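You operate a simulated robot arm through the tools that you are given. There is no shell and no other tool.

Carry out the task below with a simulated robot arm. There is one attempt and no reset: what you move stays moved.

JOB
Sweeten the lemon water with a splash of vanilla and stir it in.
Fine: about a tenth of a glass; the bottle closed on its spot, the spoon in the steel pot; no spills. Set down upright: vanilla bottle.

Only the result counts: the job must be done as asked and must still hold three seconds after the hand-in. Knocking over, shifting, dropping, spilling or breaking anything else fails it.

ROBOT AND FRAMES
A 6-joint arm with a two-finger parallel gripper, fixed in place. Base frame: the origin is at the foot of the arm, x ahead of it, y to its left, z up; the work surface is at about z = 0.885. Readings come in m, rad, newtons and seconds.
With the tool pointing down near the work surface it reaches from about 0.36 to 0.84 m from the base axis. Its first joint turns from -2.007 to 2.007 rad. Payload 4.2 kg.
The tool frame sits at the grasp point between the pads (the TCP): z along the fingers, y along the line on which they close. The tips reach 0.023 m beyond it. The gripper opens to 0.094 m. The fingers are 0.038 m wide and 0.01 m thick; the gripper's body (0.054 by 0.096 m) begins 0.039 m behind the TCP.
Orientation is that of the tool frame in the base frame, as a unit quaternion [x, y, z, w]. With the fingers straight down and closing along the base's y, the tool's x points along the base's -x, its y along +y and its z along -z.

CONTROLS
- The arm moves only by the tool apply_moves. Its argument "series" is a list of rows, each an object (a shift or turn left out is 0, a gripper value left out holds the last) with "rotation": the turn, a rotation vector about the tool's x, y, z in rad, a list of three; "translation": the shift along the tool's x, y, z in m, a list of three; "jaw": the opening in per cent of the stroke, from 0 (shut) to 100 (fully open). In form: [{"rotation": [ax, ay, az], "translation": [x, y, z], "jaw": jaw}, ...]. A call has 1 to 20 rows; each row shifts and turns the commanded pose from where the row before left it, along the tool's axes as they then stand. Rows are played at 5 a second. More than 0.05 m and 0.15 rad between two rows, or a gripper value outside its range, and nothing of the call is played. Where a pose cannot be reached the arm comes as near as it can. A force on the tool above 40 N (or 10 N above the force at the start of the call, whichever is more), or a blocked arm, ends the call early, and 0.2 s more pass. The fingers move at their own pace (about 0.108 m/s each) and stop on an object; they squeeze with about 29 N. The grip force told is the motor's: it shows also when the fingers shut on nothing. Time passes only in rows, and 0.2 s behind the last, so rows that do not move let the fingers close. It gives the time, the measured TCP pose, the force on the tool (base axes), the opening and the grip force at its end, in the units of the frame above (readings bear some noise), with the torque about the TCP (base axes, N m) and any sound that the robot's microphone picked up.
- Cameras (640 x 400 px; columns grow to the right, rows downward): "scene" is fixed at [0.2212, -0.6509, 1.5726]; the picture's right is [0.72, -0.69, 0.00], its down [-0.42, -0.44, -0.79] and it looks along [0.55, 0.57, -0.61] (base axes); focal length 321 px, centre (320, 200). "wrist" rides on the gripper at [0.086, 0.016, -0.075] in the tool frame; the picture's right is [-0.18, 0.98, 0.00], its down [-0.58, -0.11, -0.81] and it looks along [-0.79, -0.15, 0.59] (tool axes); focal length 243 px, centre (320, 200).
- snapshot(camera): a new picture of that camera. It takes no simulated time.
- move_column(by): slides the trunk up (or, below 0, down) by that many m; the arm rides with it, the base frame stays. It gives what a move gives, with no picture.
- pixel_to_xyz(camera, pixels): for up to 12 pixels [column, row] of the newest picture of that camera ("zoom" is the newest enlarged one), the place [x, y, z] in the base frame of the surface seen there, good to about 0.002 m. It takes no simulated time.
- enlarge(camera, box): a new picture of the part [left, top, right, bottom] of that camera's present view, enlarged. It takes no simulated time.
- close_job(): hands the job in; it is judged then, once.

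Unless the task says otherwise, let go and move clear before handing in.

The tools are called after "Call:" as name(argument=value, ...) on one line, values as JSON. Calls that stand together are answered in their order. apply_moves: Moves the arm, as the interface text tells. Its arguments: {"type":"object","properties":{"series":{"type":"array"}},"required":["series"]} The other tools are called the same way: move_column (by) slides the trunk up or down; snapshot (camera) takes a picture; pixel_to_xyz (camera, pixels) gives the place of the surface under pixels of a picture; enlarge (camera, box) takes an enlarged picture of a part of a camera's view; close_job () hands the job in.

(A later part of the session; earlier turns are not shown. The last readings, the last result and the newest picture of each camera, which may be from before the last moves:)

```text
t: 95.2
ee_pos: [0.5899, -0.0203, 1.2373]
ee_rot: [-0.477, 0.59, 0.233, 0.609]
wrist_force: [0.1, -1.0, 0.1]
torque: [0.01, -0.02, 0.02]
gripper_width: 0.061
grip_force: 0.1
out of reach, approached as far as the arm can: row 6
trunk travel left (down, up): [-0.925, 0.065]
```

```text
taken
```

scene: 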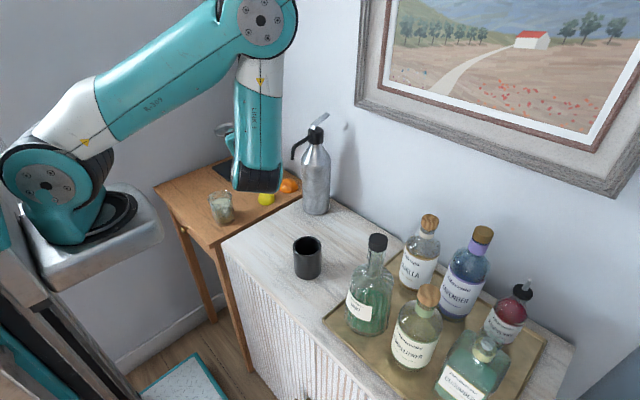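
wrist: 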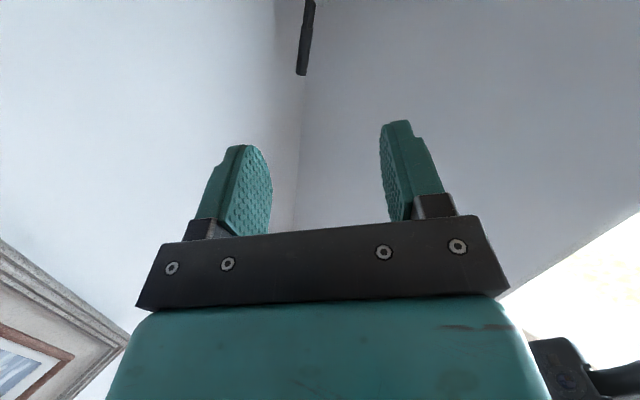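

The arm stopped about 9° short of level (tool axis (0.496,0.856,-0.151)), but the closing axis is still within 1.5° of perpendicular to the spoon, which is fine. I'll go to the pre-grasp point using the measured axes.

Call:
apply_moves(series=[{"translation": [0.0228, 0.007, 0.0296]}, {"translation": [0.0228, 0.007, 0.0296]}, {"translation": [0.0228, 0.007, 0.0296]}, {"translation": [0.0229, 0.007, 0.0297]}, {"translation": [0.0229, 0.007, 0.0297]}, {}])

Call:
snapshot(camera="wrist")

Call:
snapshot(camera="scene")

```text
t: 96.6
ee_pos: [0.6751, 0.0753, 1.1039]
ee_rot: [-0.479, 0.591, 0.232, 0.607]
wrist_force: [-0.5, -0.9, -0.4]
torque: [-0.01, -0.01, -0.03]
gripper_width: 0.0611
grip_force: 0.1
out of reach, approached as far as the arm can: row 2, 3, 4
trunk travel left (down, up): [-0.925, 0.065]
```

```text
taken
```

wrist: 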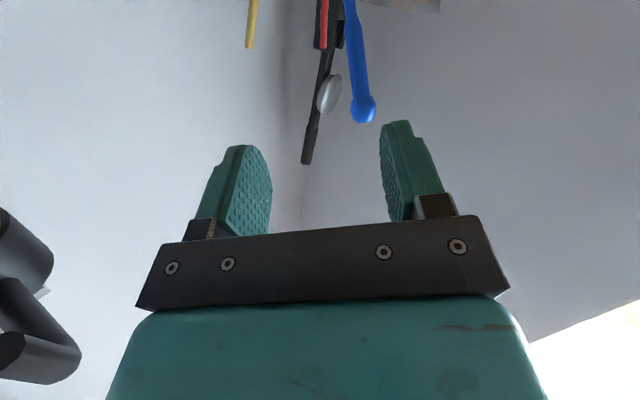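

```text
taken
```

scene: 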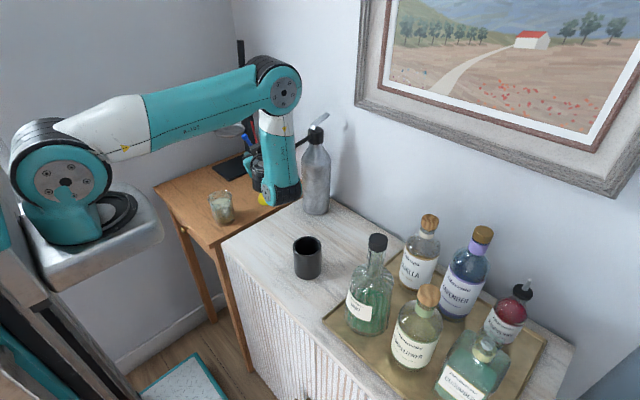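

The horizontal approach is near the arm's limits (rows were out of reach), and the siphon's head at wrist (20,300) is close. I'll use a steeper grasp instead: hand above, heading 30°, pitched 16° past vertical. That crosses the handle at about 50° and keeps the ball outside the pads. I'll back off the way I came and reorient.

Call:
apply_moves(series=[{"translation": [-0.0258, -0.0024, -0.0282]}, {"translation": [-0.0258, -0.0024, -0.0282]}, {"translation": [-0.0258, -0.0024, -0.0282]}, {"translation": [-0.0258, -0.0024, -0.0282]}, {"translation": [-0.0257, -0.0023, -0.0284]}, {"rotation": [0, 0, 0.105]}, {"rotation": [0, 0, 0.105]}, {"rotation": [0, 0, 0.105]}, {"rotation": [0, 0.144, 0]}, {"rotation": [0, 0.144, 0]}, {"rotation": [0, 0.144, 0]}, {"rotation": [0, 0.144, 0]}, {"rotation": [0, 0.144, 0]}, {}])

Call:
snapshot(camera="scene")

```text
t: 99.6
ee_pos: [0.594, -0.0128, 1.252]
ee_rot: [-0.469, 0.814, 0.171, 0.296]
wrist_force: [0.4, 0.0, 0.7]
torque: [0.0, -0.01, -0.01]
gripper_width: 0.0612
grip_force: 0.0
out of reach, approached as far as the arm can: row 1
trunk travel left (down, up): [-0.925, 0.065]
```

```text
taken
```

scene: 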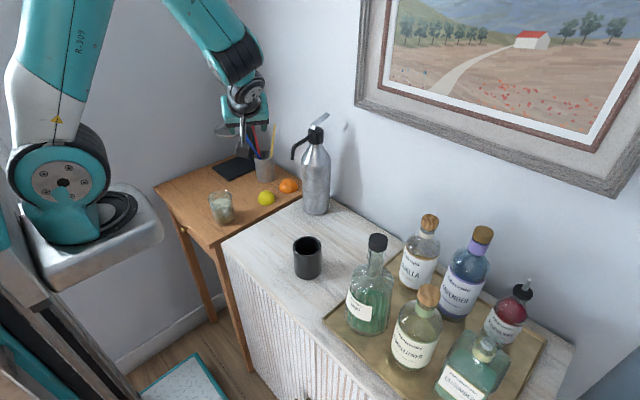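

I'm back in a clean pose at heading 60°, pitch 50°. Now I'll yaw to 30° and pitch to 16° past vertical.

Call:
apply_moves(series=[{"rotation": [0.0842, 0, 0.1003]}, {"rotation": [0.0842, 0, 0.1003]}, {"rotation": [0.0842, 0, 0.1003]}, {"rotation": [0.0842, 0, 0.1003]}, {"rotation": [0, 0.1396, 0]}, {"rotation": [0, 0.1396, 0]}, {"rotation": [0, 0.1396, 0]}, {"rotation": [0, 0.1396, 0]}, {"rotation": [0, 0.1396, 0]}, {"rotation": [0, 0.1396, 0]}, {"rotation": [0, 0.1396, 0]}, {}])

Call:
snapshot(camera="wrist")

Call:
snapshot(camera="scene")

```text
t: 102.2
ee_pos: [0.5939, -0.0121, 1.2518]
ee_rot: [-0.256, 0.957, -0.035, -0.134]
wrist_force: [-0.1, 0.4, -0.6]
torque: [-0.02, -0.04, 0.0]
gripper_width: 0.0613
grip_force: 0.1
trunk travel left (down, up): [-0.925, 0.065]
```

```text
taken
```

wrist: 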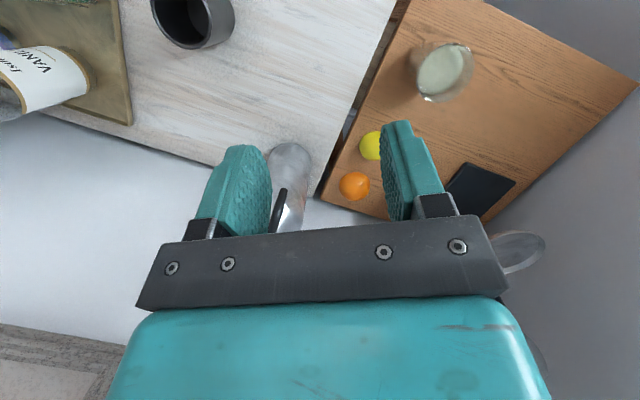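

```text
taken
```

scene: 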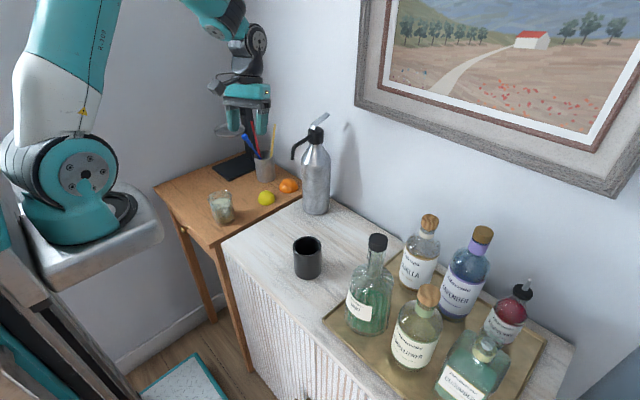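

The orientation is as planned. I'll move above the spoon handle, 0.12 m back along the tool axis, and inspect.

Call:
apply_moves(series=[{"translation": [-0.0366, 0.0172, -0.0003]}, {"translation": [-0.0366, 0.0172, -0.0003]}, {"translation": [-0.0366, 0.0172, -0.0003]}, {"translation": [-0.0366, 0.0172, -0.0003]}, {"translation": [-0.0366, 0.0172, -0.0002]}, {"translation": [-0.0366, 0.0171, -0.0002]}, {"translation": [-0.0365, 0.0171, -0.0002]}, {}])

Call:
snapshot(camera="wrist")

Call:
enlarge(camera="scene", box=[200, 70, 320, 190])

```text
t: 104.0
ee_pos: [0.7476, 0.2118, 1.1841]
ee_rot: [-0.255, 0.957, -0.037, -0.134]
wrist_force: [-0.6, 0.3, -0.7]
torque: [0.02, -0.01, -0.01]
gripper_width: 0.061
grip_force: 0.0
trunk travel left (down, up): [-0.925, 0.065]
```

```text
taken
```

wrist: 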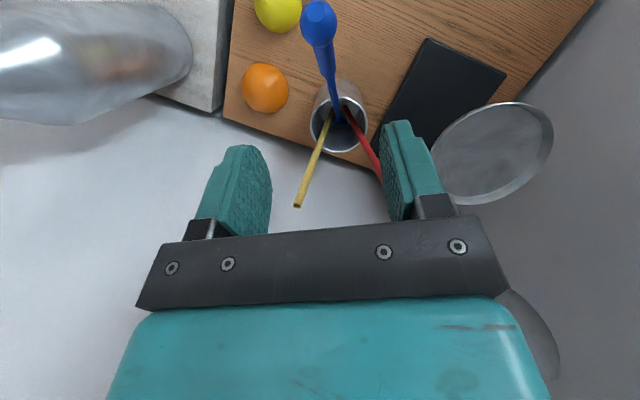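

```text
3.33 times, centred on (260, 130) of scene
```

zoom: 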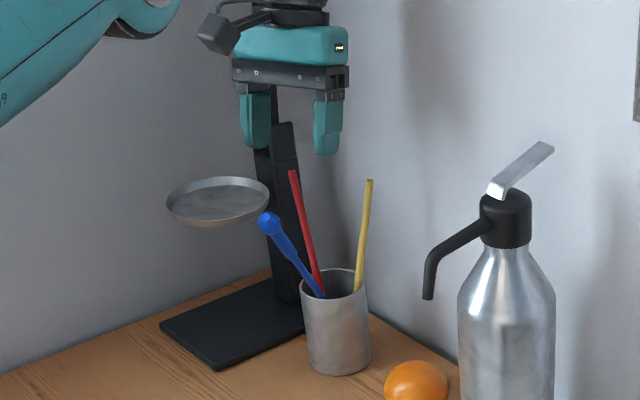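

The wrist view shows the blue spoon clearly, ball at (319,18) and shaft into the pot at (340,115). I'll measure its line from here.

Call:
pixel_to_xyz(camera="wrist", pixels=[[319, 12], [319, 22], [321, 35], [323, 45], [326, 60], [329, 70], [332, 80], [334, 90], [337, 105], [310, 18], [331, 18], [339, 118]])

Call:
enlarge(camera="wrist", box=[260, 0, 420, 170])

```text
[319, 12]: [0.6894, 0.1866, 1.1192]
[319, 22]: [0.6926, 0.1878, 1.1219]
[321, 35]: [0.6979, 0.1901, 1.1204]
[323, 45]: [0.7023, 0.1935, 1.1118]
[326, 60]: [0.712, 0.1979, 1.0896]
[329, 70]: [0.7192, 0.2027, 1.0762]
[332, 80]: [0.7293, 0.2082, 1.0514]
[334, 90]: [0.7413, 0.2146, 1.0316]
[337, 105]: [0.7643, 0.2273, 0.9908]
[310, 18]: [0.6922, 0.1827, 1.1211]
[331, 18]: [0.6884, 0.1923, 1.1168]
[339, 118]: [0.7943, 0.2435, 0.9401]
```

```text
2.35 times, centred on (340, 85) of wrist
```

zoom: 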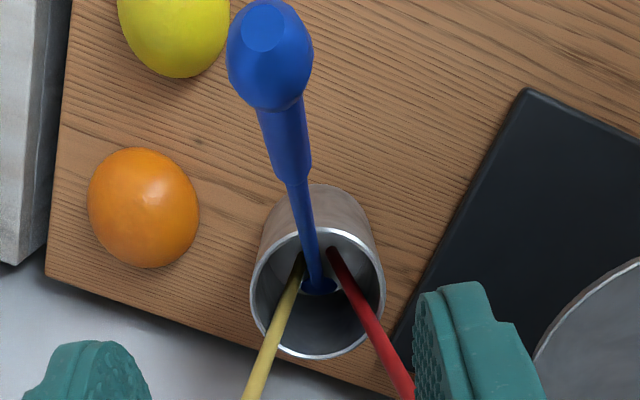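

The handle's axis is confirmed through about (0.718,0.201,1.068), direction (0.465,0.252,-0.848). I'll correct sideways by 6 mm and descend half-way to check the ball's clearance.

Call:
apply_moves(series=[{"translation": [-0.005, 0.0056, 0]}, {"translation": [0, 0, 0.025]}, {"translation": [0, 0, 0.025]}, {"translation": [0, 0, 0.025]}, {}])

Call:
snapshot(camera="wrist")

Call:
enlarge(camera="scene", box=[200, 70, 320, 190])

```text
t: 105.2
ee_pos: [0.7325, 0.2059, 1.1093]
ee_rot: [-0.256, 0.957, -0.035, -0.134]
wrist_force: [0.2, 0.3, -0.1]
torque: [0.0, -0.02, 0.02]
gripper_width: 0.0611
grip_force: 0.2
out of reach, approached as far as the arm can: row 1
trunk travel left (down, up): [-0.925, 0.065]
```

```text
taken
```

wrist: 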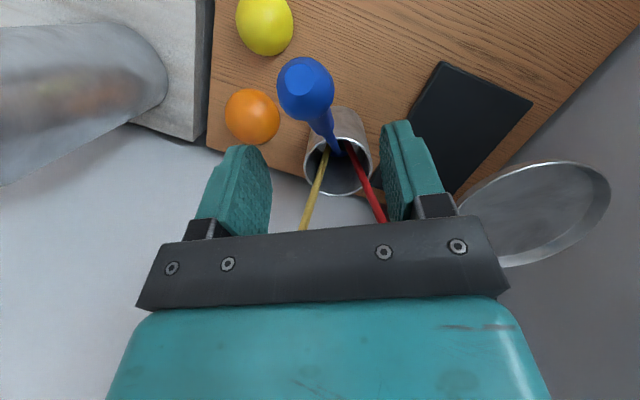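

```text
3.33 times, centred on (260, 130) of scene
```

zoom: 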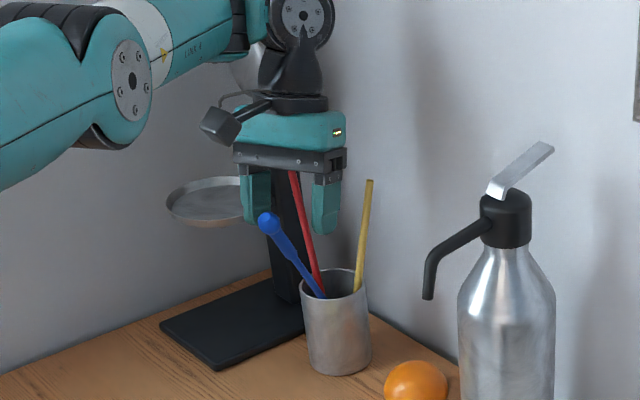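

The ball at (305,85) lies beside the pads as planned, and I'm about 3 mm short sideways. I'll correct that and descend the remaining 44 mm.

Call:
apply_moves(series=[{"translation": [0.0002, 0.0032, 0.004]}, {"translation": [0, 0, 0.015]}, {"translation": [0, 0, 0.015]}, {"translation": [0, 0, 0.01]}, {}])

Call:
snapshot(camera="wrist")

Call:
enlarge(camera="scene", box=[210, 90, 310, 190])

```text
t: 106.4
ee_pos: [0.7207, 0.2032, 1.0691]
ee_rot: [-0.255, 0.957, -0.035, -0.135]
wrist_force: [-0.4, -0.6, -0.3]
torque: [-0.03, 0.0, -0.02]
gripper_width: 0.061
grip_force: 0.0
trunk travel left (down, up): [-0.925, 0.065]
```

```text
taken
```

wrist: 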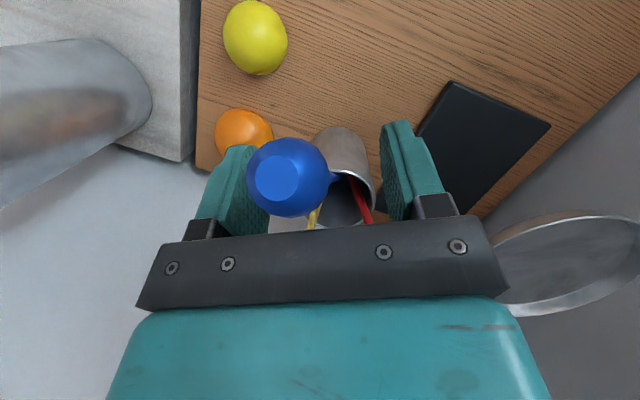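

```text
4.00 times, centred on (260, 140) of scene
```

zoom: 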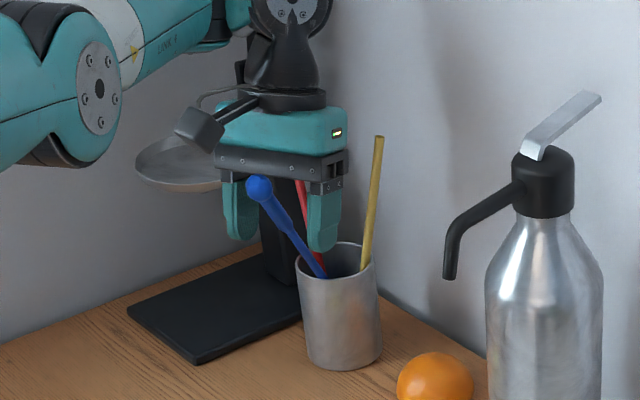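

The handle is centred between the fingers and the straws are well clear. I'll close.

Call:
apply_moves(series=[{"jaw": 4}, {}, {}, {}])

Call:
snapshot(camera="wrist")

Call:
enlarge(camera="scene", box=[210, 90, 310, 190])

```text
t: 107.4
ee_pos: [0.7206, 0.2022, 1.0687]
ee_rot: [-0.256, 0.957, -0.035, -0.134]
wrist_force: [2.1, -0.9, 2.0]
torque: [-0.19, -0.33, -0.19]
gripper_width: 0.0129
grip_force: 29.1
trunk travel left (down, up): [-0.925, 0.065]
```

```text
taken
```

wrist: 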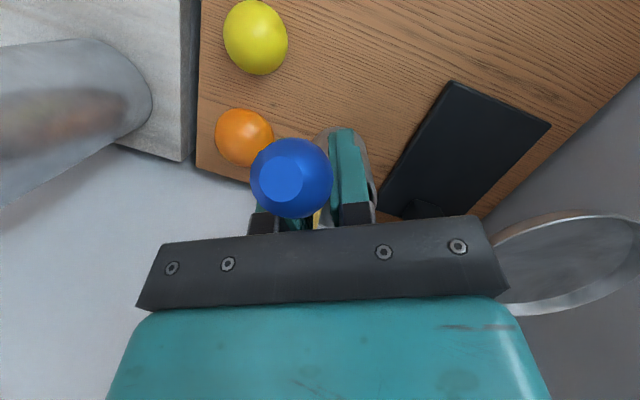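

```text
4.00 times, centred on (260, 140) of scene
```

zoom: 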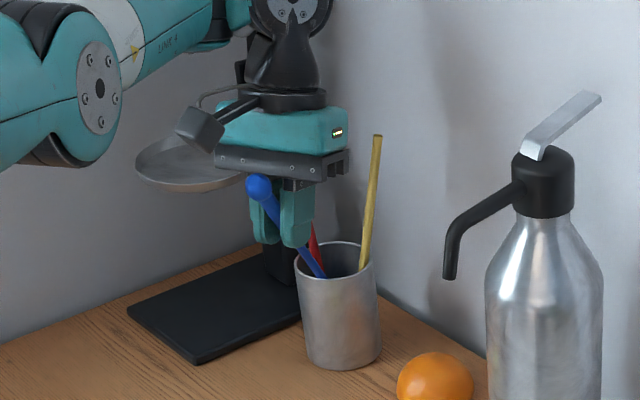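

The spoon handle is gripped at 12.9 mm. I'll draw it out along its own axis, slowly at first.

Call:
apply_moves(series=[{"translation": [0.0074, 0.0001, -0.0067]}, {"translation": [0.0074, 0.0001, -0.0067]}, {"translation": [0.0111, 0.0002, -0.01]}, {"translation": [0.0111, 0.0002, -0.01]}, {}])

Call:
enlarge(camera="scene", box=[210, 90, 310, 190])

```text
t: 108.6
ee_pos: [0.6982, 0.1915, 1.1107]
ee_rot: [-0.255, 0.957, -0.035, -0.134]
wrist_force: [2.1, -0.1, 0.9]
torque: [0.07, -0.31, -0.04]
gripper_width: 0.0129
grip_force: 28.3
trunk travel left (down, up): [-0.925, 0.065]
```

```text
4.00 times, centred on (260, 140) of scene
```

zoom: 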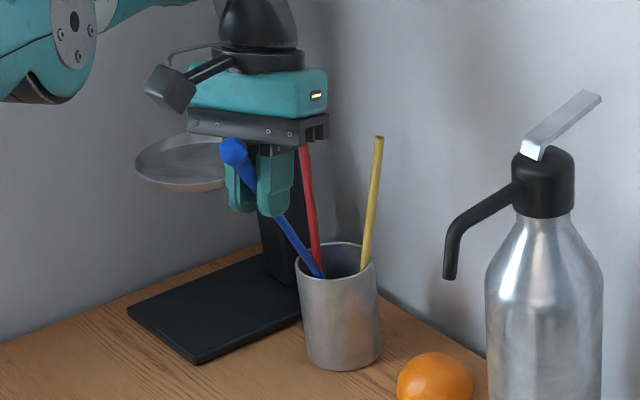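

The spoon is sliding out, with only about 2 N of rub on the near rim. I'll continue pulling while shifting slightly toward the pot's centre so the spoon head clears the rim.

Call:
apply_moves(series=[{"translation": [0.0119, 0.0003, -0.0142]}, {"translation": [0.0119, 0.0003, -0.0142]}, {"translation": [0.0119, 0.0003, -0.0142]}, {"translation": [0.0119, 0.0003, -0.0142]}, {}])

Call:
enlarge(camera="scene", box=[210, 70, 310, 190])

Call:
snapshot(camera="wrist")

```text
t: 109.8
ee_pos: [0.6933, 0.1898, 1.179]
ee_rot: [-0.255, 0.957, -0.035, -0.136]
wrist_force: [-0.4, -0.1, -1.4]
torque: [-0.01, 0.03, 0.02]
gripper_width: 0.0128
grip_force: 28.8
out of reach, approached as far as the arm can: row 1, 2, 3, 4
trunk travel left (down, up): [-0.925, 0.065]
```

```text
3.33 times, centred on (260, 130) of scene
```

zoom: 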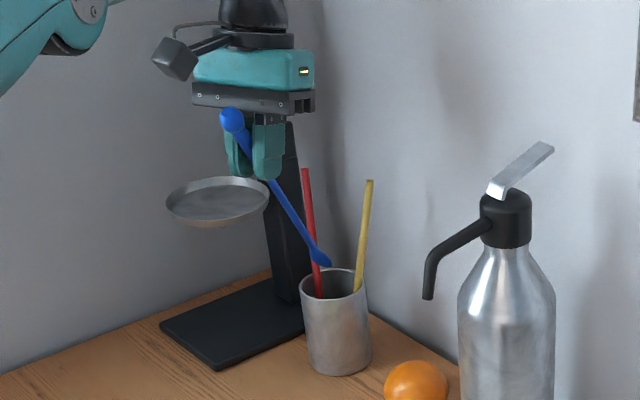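

```text
taken
```

wrist: 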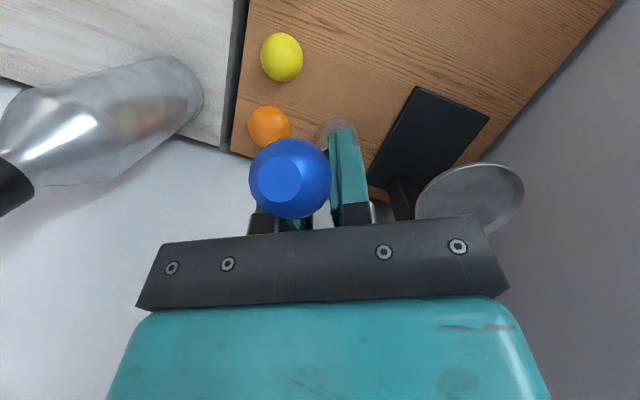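

The spoon is out and its bowl at zoom (322,262) hangs above the rim. The arm drifted a bit outward (reach flags), so I'll continue up along the spoon axis and move to open space near (0.56,-0.02,1.30).

Call:
apply_moves(series=[{"translation": [0.0186, 0.0004, -0.0167]}, {"translation": [0.0186, 0.0004, -0.0167]}, {"translation": [0.0186, 0.0004, -0.0167]}, {"translation": [0.0316, -0.0194, -0.0009]}, {"translation": [0.0316, -0.0194, -0.0009]}, {"translation": [0.0316, -0.0194, -0.0009]}, {"translation": [0.0316, -0.0194, -0.0009]}, {"translation": [0.0316, -0.0194, -0.0009]}, {"translation": [0.0316, -0.0194, -0.0009]}, {}])

Call:
snapshot(camera="scene")

```text
t: 112.0
ee_pos: [0.6718, 0.0327, 1.365]
ee_rot: [-0.255, 0.957, -0.036, -0.136]
wrist_force: [-0.9, -0.6, 0.2]
torque: [0.0, 0.0, 0.01]
gripper_width: 0.0127
grip_force: 29.6
out of reach, approached as far as the arm can: row 1, 2, 3, 4, 5, 6, 7, 8, 9
trunk travel left (down, up): [-0.925, 0.065]
```

```text
taken
```

scene: 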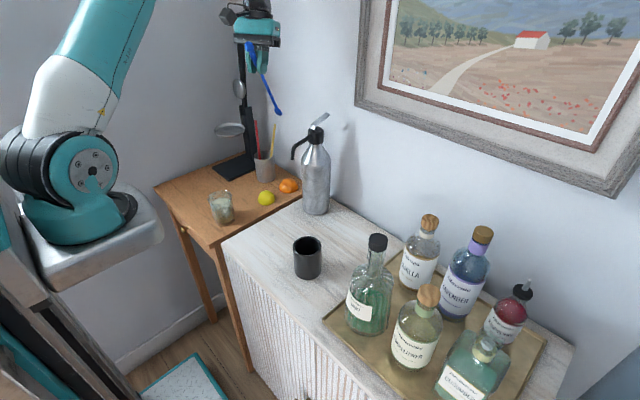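

Keeping the tool pitched past vertical is what's limiting the arm here. I'll pitch back to straight down, move slightly inward, and yaw the hand clockwise by 100°, all high in free space.

Call:
apply_moves(series=[{"rotation": [0, -0.1395, 0]}, {"rotation": [0, -0.1395, 0]}, {}, {"translation": [0.0395, 0.0037, 0.0075]}, {"translation": [0.0395, 0.0037, 0.0075]}, {}])

Call:
snapshot(camera="scene")

```text
t: 113.4
ee_pos: [0.6948, 0.032, 1.4507]
ee_rot: [-0.257, 0.967, 0.001, -0.001]
wrist_force: [-0.1, 0.5, 0.3]
torque: [0.0, 0.02, 0.02]
gripper_width: 0.0129
grip_force: 28.5
out of reach, approached as far as the arm can: row 1, 2, 4, 5
trunk travel left (down, up): [-0.925, 0.065]
```

```text
taken
```

scene: 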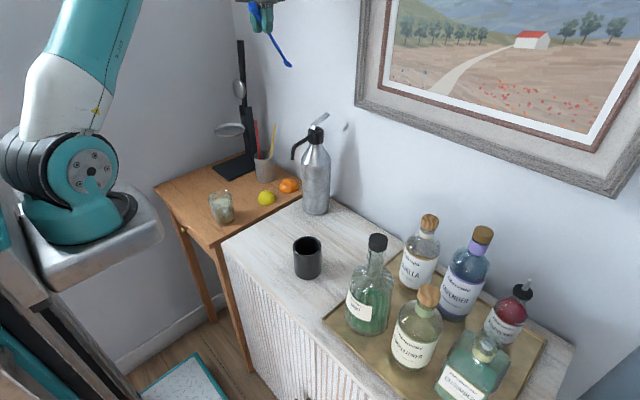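

The arm rose to z 1.45 when I pitched it, so some joint is at its limit. The spoon is still held, with the tool straight down. I'll test simply moving down and see whether that frees it.

Call:
apply_moves(series=[{"translation": [0, 0, 0.03]}, {"translation": [0, 0, 0.03]}, {}])

Call:
snapshot(camera="wrist")

Call:
snapshot(camera="scene")

```text
t: 114.2
ee_pos: [0.7265, 0.0395, 1.4178]
ee_rot: [-0.257, 0.966, 0.0, -0.001]
wrist_force: [-0.7, -0.6, -1.4]
torque: [0.01, 0.03, 0.02]
gripper_width: 0.0129
grip_force: 29.1
out of reach, approached as far as the arm can: row 1, 2
trunk travel left (down, up): [-0.925, 0.065]
```

```text
taken
```

wrist: 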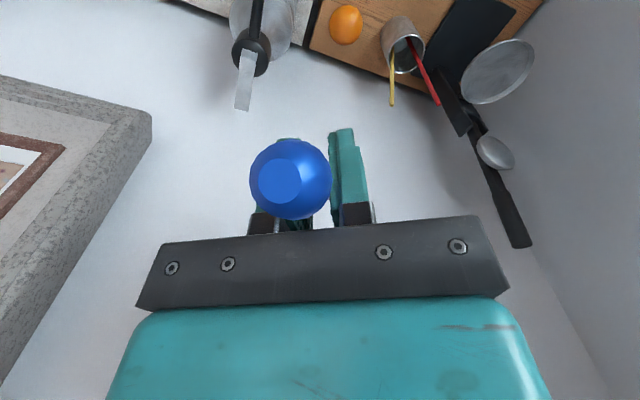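

```text
taken
```

scene: 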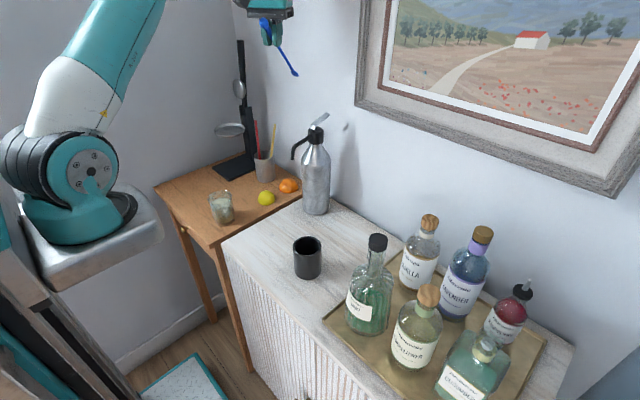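

The arm slid outward when told to go down, so I want to learn which directions are free from here before moving on. I'll make a set of tiny probing moves.

Call:
apply_moves(series=[{"translation": [0, 0, -0.01]}, {"rotation": [0, 0, 0.05]}, {"rotation": [0, 0, -0.05]}, {"rotation": [0, 0.05, 0]}, {"rotation": [0, -0.05, 0]}, {"translation": [0, -0.01, 0]}, {"translation": [0, 0.01, 0]}, {"translation": [-0.01, 0, 0]}, {"translation": [0.01, 0, 0]}, {"rotation": [0.05, 0, 0]}, {"rotation": [-0.05, 0, 0]}, {}])

```text
t: 116.8
ee_pos: [0.7282, 0.04, 1.4283]
ee_rot: [-0.258, 0.966, 0.001, 0.0]
wrist_force: [-0.8, -0.1, 0.5]
torque: [-0.05, 0.03, -0.02]
gripper_width: 0.013
grip_force: 29.1
trunk travel left (down, up): [-0.925, 0.065]
```

None of those tiny moves was flagged. I'll try a larger inward move and a larger downward move separately.

Call:
apply_moves(series=[{"translation": [0.01, 0, 0]}, {"translation": [0.01, 0, 0]}, {"translation": [0.01, 0, 0]}])

Call:
apply_moves(series=[{"translation": [0, 0, 0.01]}, {"translation": [0, 0, 0.01]}, {"translation": [0, 0, 0.01]}])

```text
t: 117.6
ee_pos: [0.7114, 0.0276, 1.4377]
ee_rot: [-0.257, 0.966, 0.001, -0.001]
wrist_force: [0.2, -0.1, 0.2]
torque: [0.0, 0.03, -0.02]
gripper_width: 0.0127
grip_force: 28.9
out of reach, approached as far as the arm can: row 2, 3
trunk travel left (down, up): [-0.925, 0.065]
```

```text
t: 118.4
ee_pos: [0.726, 0.032, 1.4208]
ee_rot: [-0.257, 0.966, 0.0, -0.001]
wrist_force: [-0.2, -0.7, 0.4]
torque: [-0.04, 0.02, -0.02]
gripper_width: 0.0129
grip_force: 28.9
out of reach, approached as far as the arm can: row 1, 2, 3
trunk travel left (down, up): [-0.925, 0.065]
```

Down and inward are blocked from here, yet this same orientation travelled freely between (0.594,-0.012,1.25) and (0.748,0.212,1.18) earlier. I'll return to that earlier pitch further out, above the straws, then try that corridor in reverse.

Call:
apply_moves(series=[{"rotation": [0, 0.1395, 0]}, {"rotation": [0, 0.1395, 0]}, {"translation": [-0.0125, 0.0207, 0.0165]}, {"translation": [-0.0125, 0.0207, 0.0165]}, {"translation": [-0.0125, 0.0207, 0.0165]}, {"translation": [-0.0125, 0.0207, 0.0165]}, {"translation": [-0.0125, 0.0207, 0.0165]}, {"translation": [-0.0125, 0.0207, 0.0165]}, {"translation": [-0.0125, 0.0207, 0.0165]}, {}])

Call:
snapshot(camera="scene")

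```text
t: 120.6
ee_pos: [0.7098, 0.2122, 1.2978]
ee_rot: [-0.255, 0.964, 0.0, -0.068]
wrist_force: [-0.3, 0.0, -0.2]
torque: [0.0, 0.02, 0.02]
gripper_width: 0.0128
grip_force: 29.3
out of reach, approached as far as the arm can: row 1, 2
trunk travel left (down, up): [-0.925, 0.065]
```

```text
taken
```

scene: 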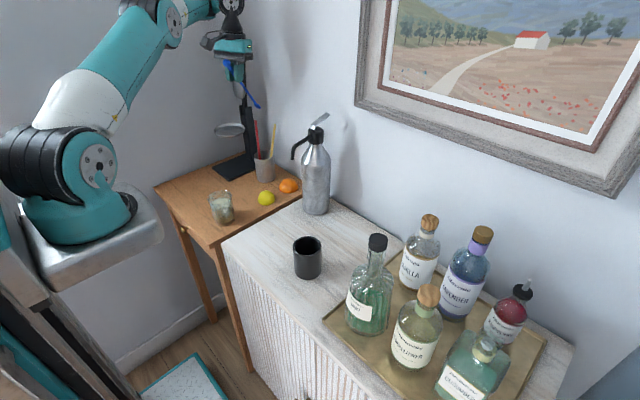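

The pitch is now about 8° past vertical, and the translation itself was free. I'll measure the arm's own joint positions to understand its geometry.

Call:
enlarge(camera="scene", box=[0, 0, 280, 220])

Call:
pixel_to_xyz(camera="scene", pixels=[[99, 165], [175, 18], [235, 5], [90, 100], [150, 40], [205, 10], [240, 20], [215, 40], [130, 60], [60, 120]])

```text
1.82 times, centred on (140, 110) of scene
```

zoom: 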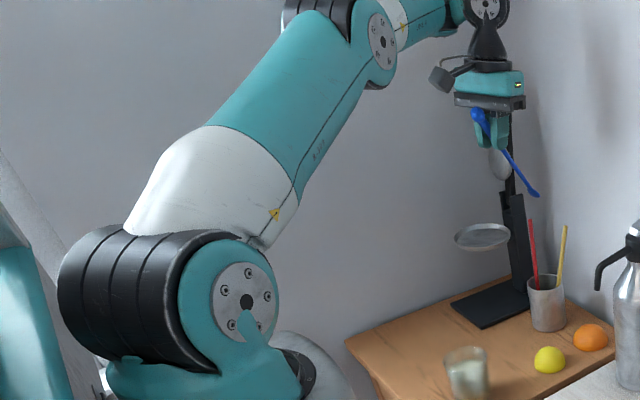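

```text
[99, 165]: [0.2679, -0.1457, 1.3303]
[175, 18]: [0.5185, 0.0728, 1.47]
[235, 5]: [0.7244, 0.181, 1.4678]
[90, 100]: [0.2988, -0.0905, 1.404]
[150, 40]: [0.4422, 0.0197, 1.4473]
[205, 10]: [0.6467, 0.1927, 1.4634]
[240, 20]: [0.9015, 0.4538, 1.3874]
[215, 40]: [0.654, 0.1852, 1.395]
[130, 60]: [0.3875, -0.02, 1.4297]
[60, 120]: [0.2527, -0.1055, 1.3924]
```

The geometry shows the inward limit follows the angle between forearm and tool. I'll test here whether pitching further is free, and then a lateral sweep.

Call:
apply_moves(series=[{"rotation": [0, 0.05, 0]}, {"rotation": [0, 0.05, 0]}])

Call:
apply_moves(series=[{"translation": [0, -0.02, 0]}, {"translation": [0, -0.02, 0]}])

Call:
apply_moves(series=[{"rotation": [0, 0, 0.1]}, {"rotation": [0, 0, 0.1]}])

```text
t: 121.2
ee_pos: [0.7086, 0.2122, 1.2987]
ee_rot: [-0.256, 0.96, -0.013, -0.116]
wrist_force: [0.0, 0.1, -0.1]
torque: [-0.02, 0.01, 0.03]
gripper_width: 0.013
grip_force: 28.6
trunk travel left (down, up): [-0.925, 0.065]
```

```text
t: 121.8
ee_pos: [0.7298, 0.1771, 1.2961]
ee_rot: [-0.256, 0.959, -0.012, -0.117]
wrist_force: [0.0, 0.8, -0.3]
torque: [-0.03, 0.0, 0.04]
gripper_width: 0.0126
grip_force: 29.1
trunk travel left (down, up): [-0.925, 0.065]
```

```text
t: 122.4
ee_pos: [0.7292, 0.1751, 1.2959]
ee_rot: [-0.158, 0.98, -0.025, -0.115]
wrist_force: [-0.6, -0.3, -1.0]
torque: [-0.03, 0.03, 0.01]
gripper_width: 0.0126
grip_force: 28.7
trunk travel left (down, up): [-0.925, 0.065]
```

Everything is free here. In effect the arm can't bring the tool inward unless the forearm stays level or rises, which a lower shoulder would give. Lowering the trunk about 0.35 m shifts the whole arm down, so the hand could reach the glass with the forearm raised. First I'll lift the hand within this posture.

Call:
apply_moves(series=[{"translation": [0.0093, -0.0005, -0.0389]}, {"translation": [0.0093, -0.0005, -0.0389]}, {"translation": [0.0093, -0.0005, -0.0389]}, {}])

Call:
snapshot(camera="scene")

```text
t: 123.2
ee_pos: [0.7344, 0.1778, 1.4087]
ee_rot: [-0.154, 0.983, -0.02, -0.099]
wrist_force: [-0.2, 15.9, -14.2]
torque: [-1.58, -1.04, -1.27]
gripper_width: 0.0127
grip_force: 29.3
trunk travel left (down, up): [-0.925, 0.065]
stopped in row 4: the force on the tool passed its limit at 149 N (the readings are from after the stop); the commanded pose is now the measured one
```

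```text
taken
```

scene: 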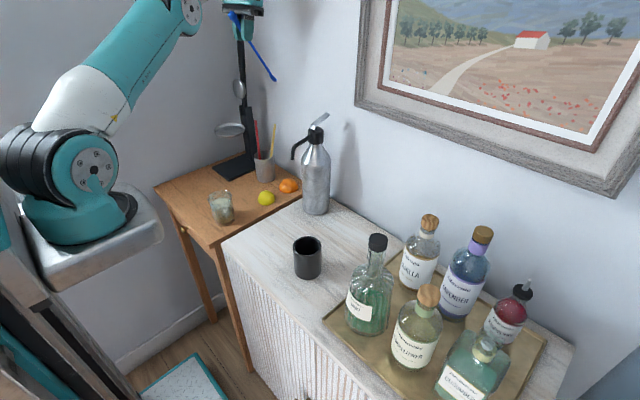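

The hand hit something while rising (149 N, now stopped). I'll look carefully around the hand before doing anything else.

Call:
snapshot(camera="wrist")

Call:
enlarge(camera="scene", box=[130, 0, 330, 130])

Call:
pixel_to_xyz(camera="scene", pixels=[[274, 78], [255, 48], [240, 20], [241, 45], [190, 8], [245, 5], [150, 60], [97, 165], [238, 90], [228, 128], [237, 65], [243, 100]])

```text
taken
```

wrist: 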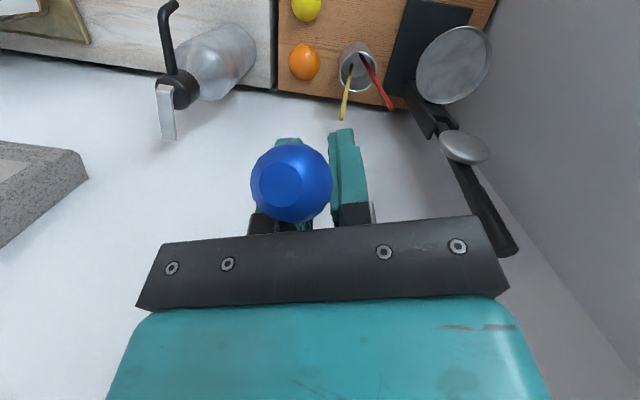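

```text
3.08 times, centred on (230, 65) of scene
```

zoom: 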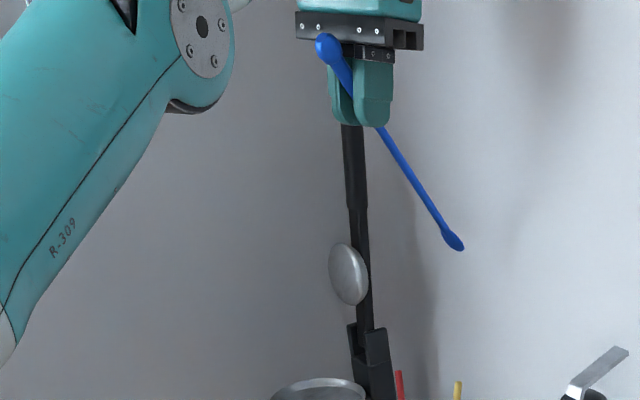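

```text
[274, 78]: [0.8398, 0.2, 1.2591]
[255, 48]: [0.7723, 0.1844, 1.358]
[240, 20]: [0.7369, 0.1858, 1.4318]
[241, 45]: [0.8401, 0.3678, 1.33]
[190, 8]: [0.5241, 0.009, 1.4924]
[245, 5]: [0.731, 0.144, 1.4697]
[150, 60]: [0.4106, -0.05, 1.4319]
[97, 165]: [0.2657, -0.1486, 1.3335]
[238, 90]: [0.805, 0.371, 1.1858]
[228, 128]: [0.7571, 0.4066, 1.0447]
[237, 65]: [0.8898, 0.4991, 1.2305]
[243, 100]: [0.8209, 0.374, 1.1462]
```

The torque pins the contact at the wrist camera, which bumped the arm's own forearm, so nothing in the scene was touched. I'll back down, then try to move down and inward toward (0.67,0.10,1.22), a spot that was reachable before.

Call:
apply_moves(series=[{"translation": [-0.004, 0, 0.0196]}, {}])

Call:
apply_moves(series=[{"translation": [0.006, -0.0067, 0.023]}, {"translation": [0.006, -0.0067, 0.023]}, {"translation": [0.006, -0.0067, 0.023]}, {"translation": [0.006, -0.0067, 0.023]}])

```text
t: 123.8
ee_pos: [0.7339, 0.1781, 1.3895]
ee_rot: [-0.156, 0.982, -0.021, -0.101]
wrist_force: [-0.4, -0.2, -1.0]
torque: [-0.01, 0.0, 0.0]
gripper_width: 0.0126
grip_force: 29.3
trunk travel left (down, up): [-0.925, 0.065]
```

```text
t: 124.8
ee_pos: [0.7012, 0.1379, 1.304]
ee_rot: [-0.155, 0.982, -0.021, -0.101]
wrist_force: [0.0, 0.5, -0.3]
torque: [0.02, 0.01, -0.02]
gripper_width: 0.0124
grip_force: 29.6
trunk travel left (down, up): [-0.925, 0.065]
```

No flags this time. I'll continue inward.

Call:
apply_moves(series=[{"translation": [0.006, -0.0067, 0.023]}, {"translation": [0.006, -0.0067, 0.023]}, {"translation": [0.006, -0.0067, 0.023]}, {"translation": [0.006, -0.0067, 0.023]}])

Call:
snapshot(camera="scene")

```text
t: 125.8
ee_pos: [0.7318, 0.1281, 1.2436]
ee_rot: [-0.157, 0.982, -0.021, -0.101]
wrist_force: [-0.1, -0.5, -0.5]
torque: [-0.01, -0.04, -0.03]
gripper_width: 0.0129
grip_force: 28.7
out of reach, approached as far as the arm can: row 1, 2, 3, 4
trunk travel left (down, up): [-0.925, 0.065]
```

```text
taken
```

scene: 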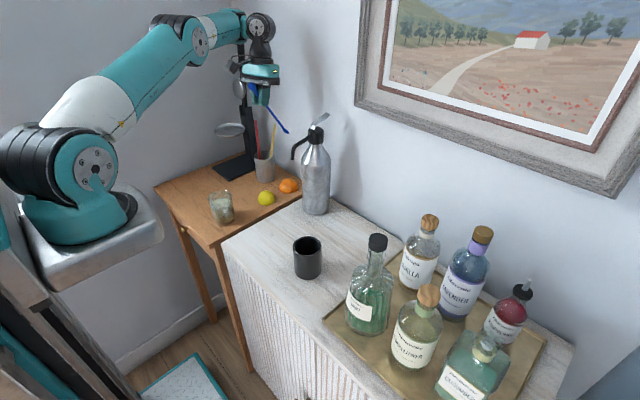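

Call:
pixel_to_xyz(camera="scene", pixels=[[200, 42], [260, 27], [95, 170], [225, 25], [178, 20], [245, 35], [262, 45], [150, 60], [240, 15], [210, 30]])

Call:
enlarge(camera="scene", box=[130, 0, 310, 130])

```text
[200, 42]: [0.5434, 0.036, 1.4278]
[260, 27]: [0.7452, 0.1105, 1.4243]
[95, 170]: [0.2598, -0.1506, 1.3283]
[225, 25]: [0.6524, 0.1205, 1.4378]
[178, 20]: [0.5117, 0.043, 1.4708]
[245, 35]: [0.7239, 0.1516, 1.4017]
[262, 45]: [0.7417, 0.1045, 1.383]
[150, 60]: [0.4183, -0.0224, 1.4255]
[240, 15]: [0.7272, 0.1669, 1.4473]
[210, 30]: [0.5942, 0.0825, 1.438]
```

```text
3.08 times, centred on (220, 65) of scene
```

zoom: 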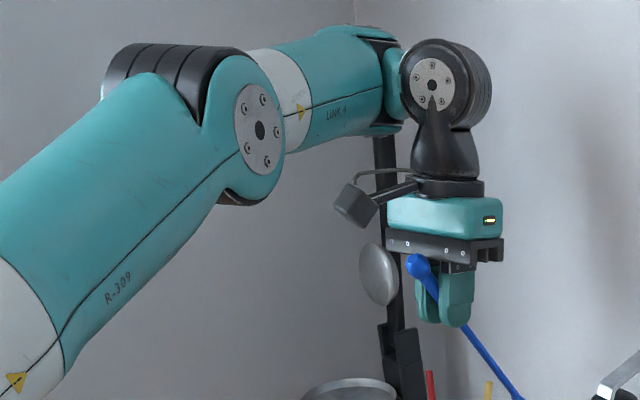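

I can now see the wrist is a roll–pitch–roll type with the forearm level. I'll probe pitch alone here, outward then back, to see which limit is active.

Call:
apply_moves(series=[{"rotation": [0, 0.05, 0]}, {"rotation": [0, 0.05, 0]}, {"rotation": [0, 0.05, 0]}])

Call:
apply_moves(series=[{"translation": [0.01, 0, 0]}, {"translation": [0.01, 0, 0]}, {"translation": [0.01, 0, 0]}, {"translation": [0.01, 0, 0]}])

```text
t: 126.6
ee_pos: [0.7312, 0.1268, 1.2439]
ee_rot: [-0.153, 0.972, -0.032, -0.175]
wrist_force: [0.0, 0.0, -1.2]
torque: [-0.01, -0.02, 0.02]
gripper_width: 0.0131
grip_force: 29.0
trunk travel left (down, up): [-0.925, 0.065]
```

```text
t: 127.6
ee_pos: [0.6948, 0.1158, 1.2558]
ee_rot: [-0.154, 0.972, -0.033, -0.174]
wrist_force: [-0.9, 0.9, -0.5]
torque: [0.05, 0.0, -0.02]
gripper_width: 0.0129
grip_force: 28.7
trunk travel left (down, up): [-0.925, 0.065]
```

Pitching further makes inward motion free, and that is the direction I need anyway, since a pitch of about 138° makes the spoon vertical. I'll move toward the glass while pitching, in two stages.

Call:
apply_moves(series=[{"rotation": [0, 0.0803, 0], "translation": [0.0207, 0.0094, 0.0086]}, {"rotation": [0, 0.0803, 0], "translation": [0.0199, 0.0094, 0.0103]}, {"rotation": [0, 0.0803, 0], "translation": [0.019, 0.0094, 0.0118]}, {}])

Call:
snapshot(camera="scene")

```text
t: 128.6
ee_pos: [0.6247, 0.1206, 1.2521]
ee_rot: [-0.149, 0.944, -0.051, -0.29]
wrist_force: [-0.3, 0.1, -0.4]
torque: [0.02, 0.01, 0.0]
gripper_width: 0.0128
grip_force: 29.1
trunk travel left (down, up): [-0.925, 0.065]
```

```text
taken
```

scene: 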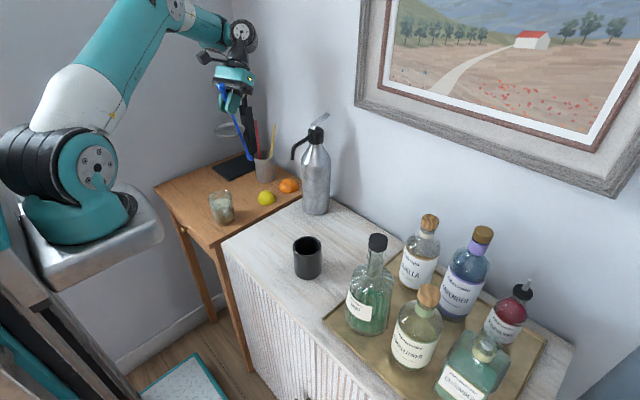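

Tracking is exact with no flags, and the spoon is swinging toward vertical. I'll finish the move to above the glass.

Call:
apply_moves(series=[{"rotation": [0, 0.0803, 0], "translation": [0.018, 0.0094, 0.0133]}, {"rotation": [0, 0.0803, 0], "translation": [0.0169, 0.0094, 0.0147]}, {"rotation": [0, 0.0803, 0], "translation": [0.0156, 0.0094, 0.0161]}, {}])

Call:
snapshot(camera="scene")

Call:
enlarge(camera="scene", box=[160, 60, 300, 240])

```text
t: 129.6
ee_pos: [0.5517, 0.1275, 1.2522]
ee_rot: [-0.141, 0.902, -0.068, -0.401]
wrist_force: [0.4, 0.2, -0.2]
torque: [0.0, -0.01, -0.01]
gripper_width: 0.0126
grip_force: 28.6
trunk travel left (down, up): [-0.925, 0.065]
```

```text
taken
```

scene: 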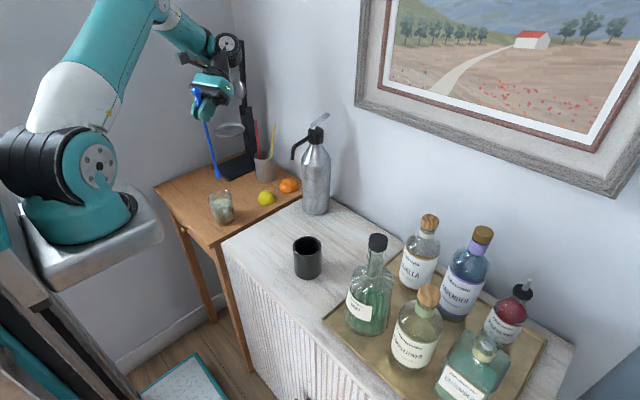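

```text
2.22 times, centred on (230, 150) of scene
```

zoom: 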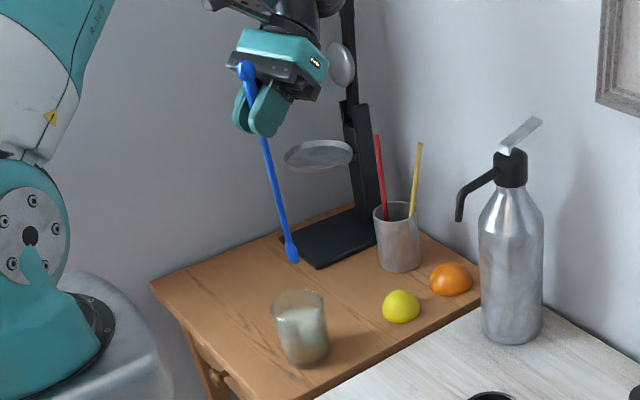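

The spoon hangs nearly vertical above the glass. I'll measure the shaft and bowl, and re-check the glass.

Call:
enlarge(camera="scene", box=[180, 80, 260, 230])

Call:
pixel_to_xyz(camera="zoom", pixels=[[286, 32], [300, 145], [310, 185], [322, 235], [325, 255], [328, 262], [303, 160], [316, 210]])

Call:
snapshot(camera="wrist")

```text
2.67 times, centred on (220, 155) of scene
```

zoom: 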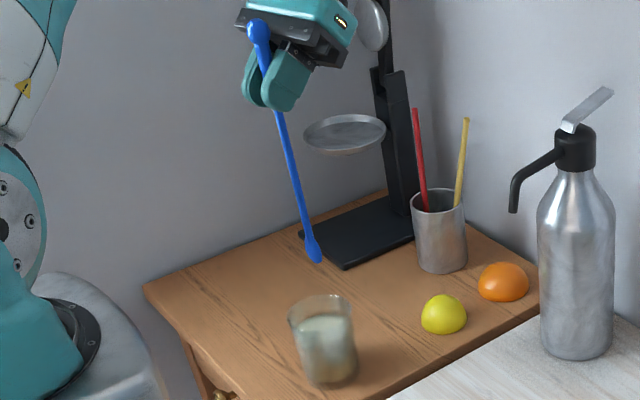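

```text
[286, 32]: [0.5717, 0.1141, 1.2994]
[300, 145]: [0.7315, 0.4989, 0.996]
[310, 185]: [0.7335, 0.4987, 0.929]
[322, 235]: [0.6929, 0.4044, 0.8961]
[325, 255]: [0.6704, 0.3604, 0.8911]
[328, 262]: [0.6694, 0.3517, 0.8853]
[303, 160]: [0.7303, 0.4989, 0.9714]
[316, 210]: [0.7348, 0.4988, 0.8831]
```

```text
taken
```

wrist: 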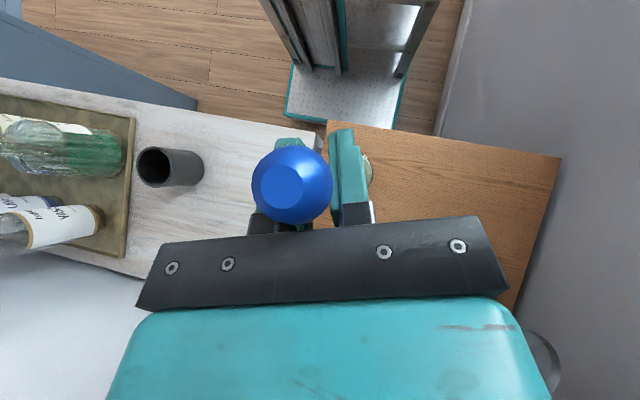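

Call:
pixel_to_xyz(camera="zoom", pixels=[[259, 35], [281, 122], [289, 160], [296, 190], [304, 222], [311, 245], [316, 256], [318, 262], [314, 250]])

Call:
enlarge(camera="scene", box=[195, 120, 255, 190])

Call:
pixel_to_xyz(camera="zoom", pixels=[[225, 40], [230, 100], [240, 160], [250, 220], [262, 290], [268, 320], [275, 335], [255, 300], [280, 345]])

```text
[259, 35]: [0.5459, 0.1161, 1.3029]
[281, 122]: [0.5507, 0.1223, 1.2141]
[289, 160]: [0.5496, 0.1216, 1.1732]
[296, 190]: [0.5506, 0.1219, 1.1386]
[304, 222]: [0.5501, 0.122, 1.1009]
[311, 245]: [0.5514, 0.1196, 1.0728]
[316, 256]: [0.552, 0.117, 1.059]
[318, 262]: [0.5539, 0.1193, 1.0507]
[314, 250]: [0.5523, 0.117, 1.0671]
```

```text
5.71 times, centred on (225, 155) of scene
```

zoom: 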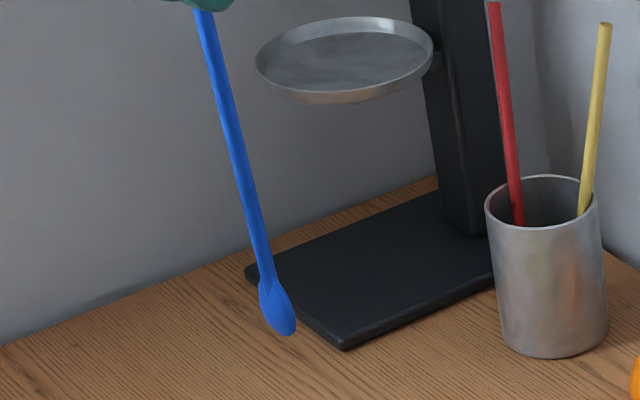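

```text
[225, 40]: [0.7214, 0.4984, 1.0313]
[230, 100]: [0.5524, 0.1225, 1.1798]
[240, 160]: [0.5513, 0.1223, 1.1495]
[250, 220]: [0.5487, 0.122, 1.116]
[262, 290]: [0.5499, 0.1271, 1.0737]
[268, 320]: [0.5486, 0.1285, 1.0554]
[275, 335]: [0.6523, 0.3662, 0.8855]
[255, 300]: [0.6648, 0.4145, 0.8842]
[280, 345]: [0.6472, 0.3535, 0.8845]
```

The spoon is vertical on axis (0.551,0.125), with its tip at z≈1.047, about 0.205 m below the TCP and right over the glass centre. I'll lower with the trunk, which keeps the arm posture, first by 0.05 m as a check.

Call:
move_column(by=-0.05)

Call:
enlarge(camera="scene", box=[180, 100, 270, 240])

```text
t: 130.5
ee_pos: [0.5507, 0.1279, 1.2022]
ee_rot: [-0.142, 0.903, -0.068, -0.4]
wrist_force: [-0.1, 0.1, -1.3]
torque: [0.0, 0.01, -0.02]
gripper_width: 0.013
grip_force: 28.8
trunk travel left (down, up): [-0.875, 0.115]
```

```text
2.86 times, centred on (225, 170) of scene
```

zoom: 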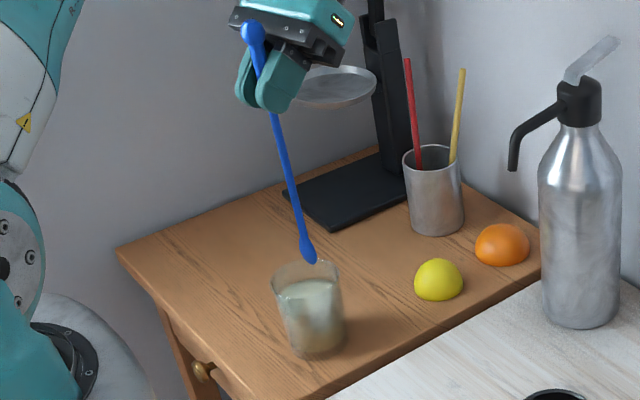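

The trunk motion is clean, with the tip at about 0.997, just above the rim. I'll lower 0.08 m more so the bowl goes well into the drink without touching the bottom.

Call:
move_column(by=-0.045)

Call:
enlarge(camera="scene", box=[185, 150, 265, 240])

```text
t: 131.4
ee_pos: [0.5522, 0.1267, 1.1564]
ee_rot: [-0.142, 0.903, -0.068, -0.4]
wrist_force: [0.2, 0.2, -0.2]
torque: [0.0, 0.02, -0.01]
gripper_width: 0.013
grip_force: 28.5
trunk travel left (down, up): [-0.83, 0.16]
```

```text
4.44 times, centred on (225, 195) of scene
```

zoom: 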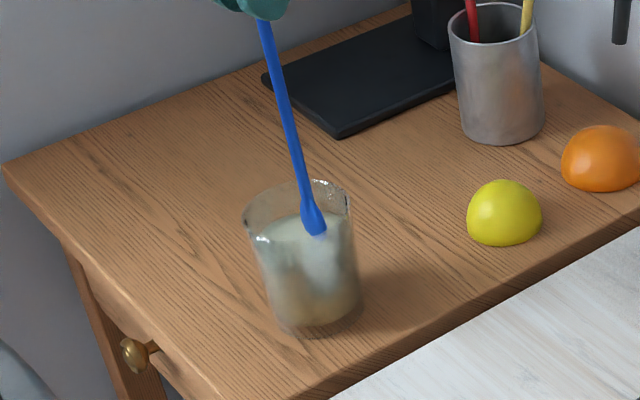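

The bowl has just reached the liquid surface at zoom (316,232). I'll check the centring in the glass.

Call:
pixel_to_xyz(camera="zoom", pixels=[[307, 195], [300, 165], [290, 120], [313, 225], [275, 235], [290, 245], [335, 240], [300, 255], [258, 240], [345, 225], [270, 220], [340, 215]])

```text
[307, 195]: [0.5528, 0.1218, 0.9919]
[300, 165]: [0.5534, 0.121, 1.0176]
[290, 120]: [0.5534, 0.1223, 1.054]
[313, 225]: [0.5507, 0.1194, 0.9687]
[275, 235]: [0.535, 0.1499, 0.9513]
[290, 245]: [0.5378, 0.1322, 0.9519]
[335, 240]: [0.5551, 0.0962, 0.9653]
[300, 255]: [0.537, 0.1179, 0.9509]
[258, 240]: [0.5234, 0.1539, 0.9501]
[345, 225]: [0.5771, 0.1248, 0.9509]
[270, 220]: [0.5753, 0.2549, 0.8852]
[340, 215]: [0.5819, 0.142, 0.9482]
```

The glass centre is about (0.549,0.130), and the spoon is about 8 mm off it. I'll centre it, then lower another 35 mm.

Call:
apply_moves(series=[{"translation": [0.0023, 0.0074, 0.0024]}, {}])

Call:
move_column(by=-0.034)

Call:
enlarge(camera="scene", box=[185, 150, 265, 240])

Call:
pixel_to_xyz(camera="zoom", pixels=[[285, 140], [290, 170], [295, 195], [297, 205], [275, 240], [320, 240]])

```text
t: 132.0
ee_pos: [0.5466, 0.1339, 1.158]
ee_rot: [-0.142, 0.903, -0.068, -0.4]
wrist_force: [0.6, 0.6, -1.2]
torque: [0.02, -0.01, -0.01]
gripper_width: 0.0124
grip_force: 29.1
trunk travel left (down, up): [-0.83, 0.16]
```

```text
t: 132.8
ee_pos: [0.5468, 0.1331, 1.1232]
ee_rot: [-0.142, 0.903, -0.068, -0.4]
wrist_force: [-0.1, -0.6, -0.9]
torque: [-0.01, -0.02, 0.01]
gripper_width: 0.0128
grip_force: 28.9
trunk travel left (down, up): [-0.796, 0.194]
```

```text
4.44 times, centred on (225, 195) of scene
```

zoom: 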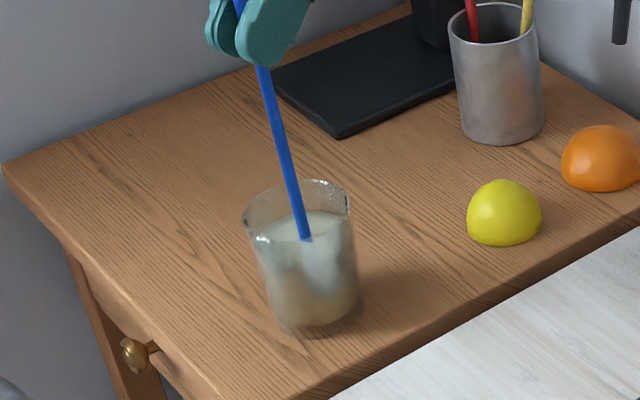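

```text
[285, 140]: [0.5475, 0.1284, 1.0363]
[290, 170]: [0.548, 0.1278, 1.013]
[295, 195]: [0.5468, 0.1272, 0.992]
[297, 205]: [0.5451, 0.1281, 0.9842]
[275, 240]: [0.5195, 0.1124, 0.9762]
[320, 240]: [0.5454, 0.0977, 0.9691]
```

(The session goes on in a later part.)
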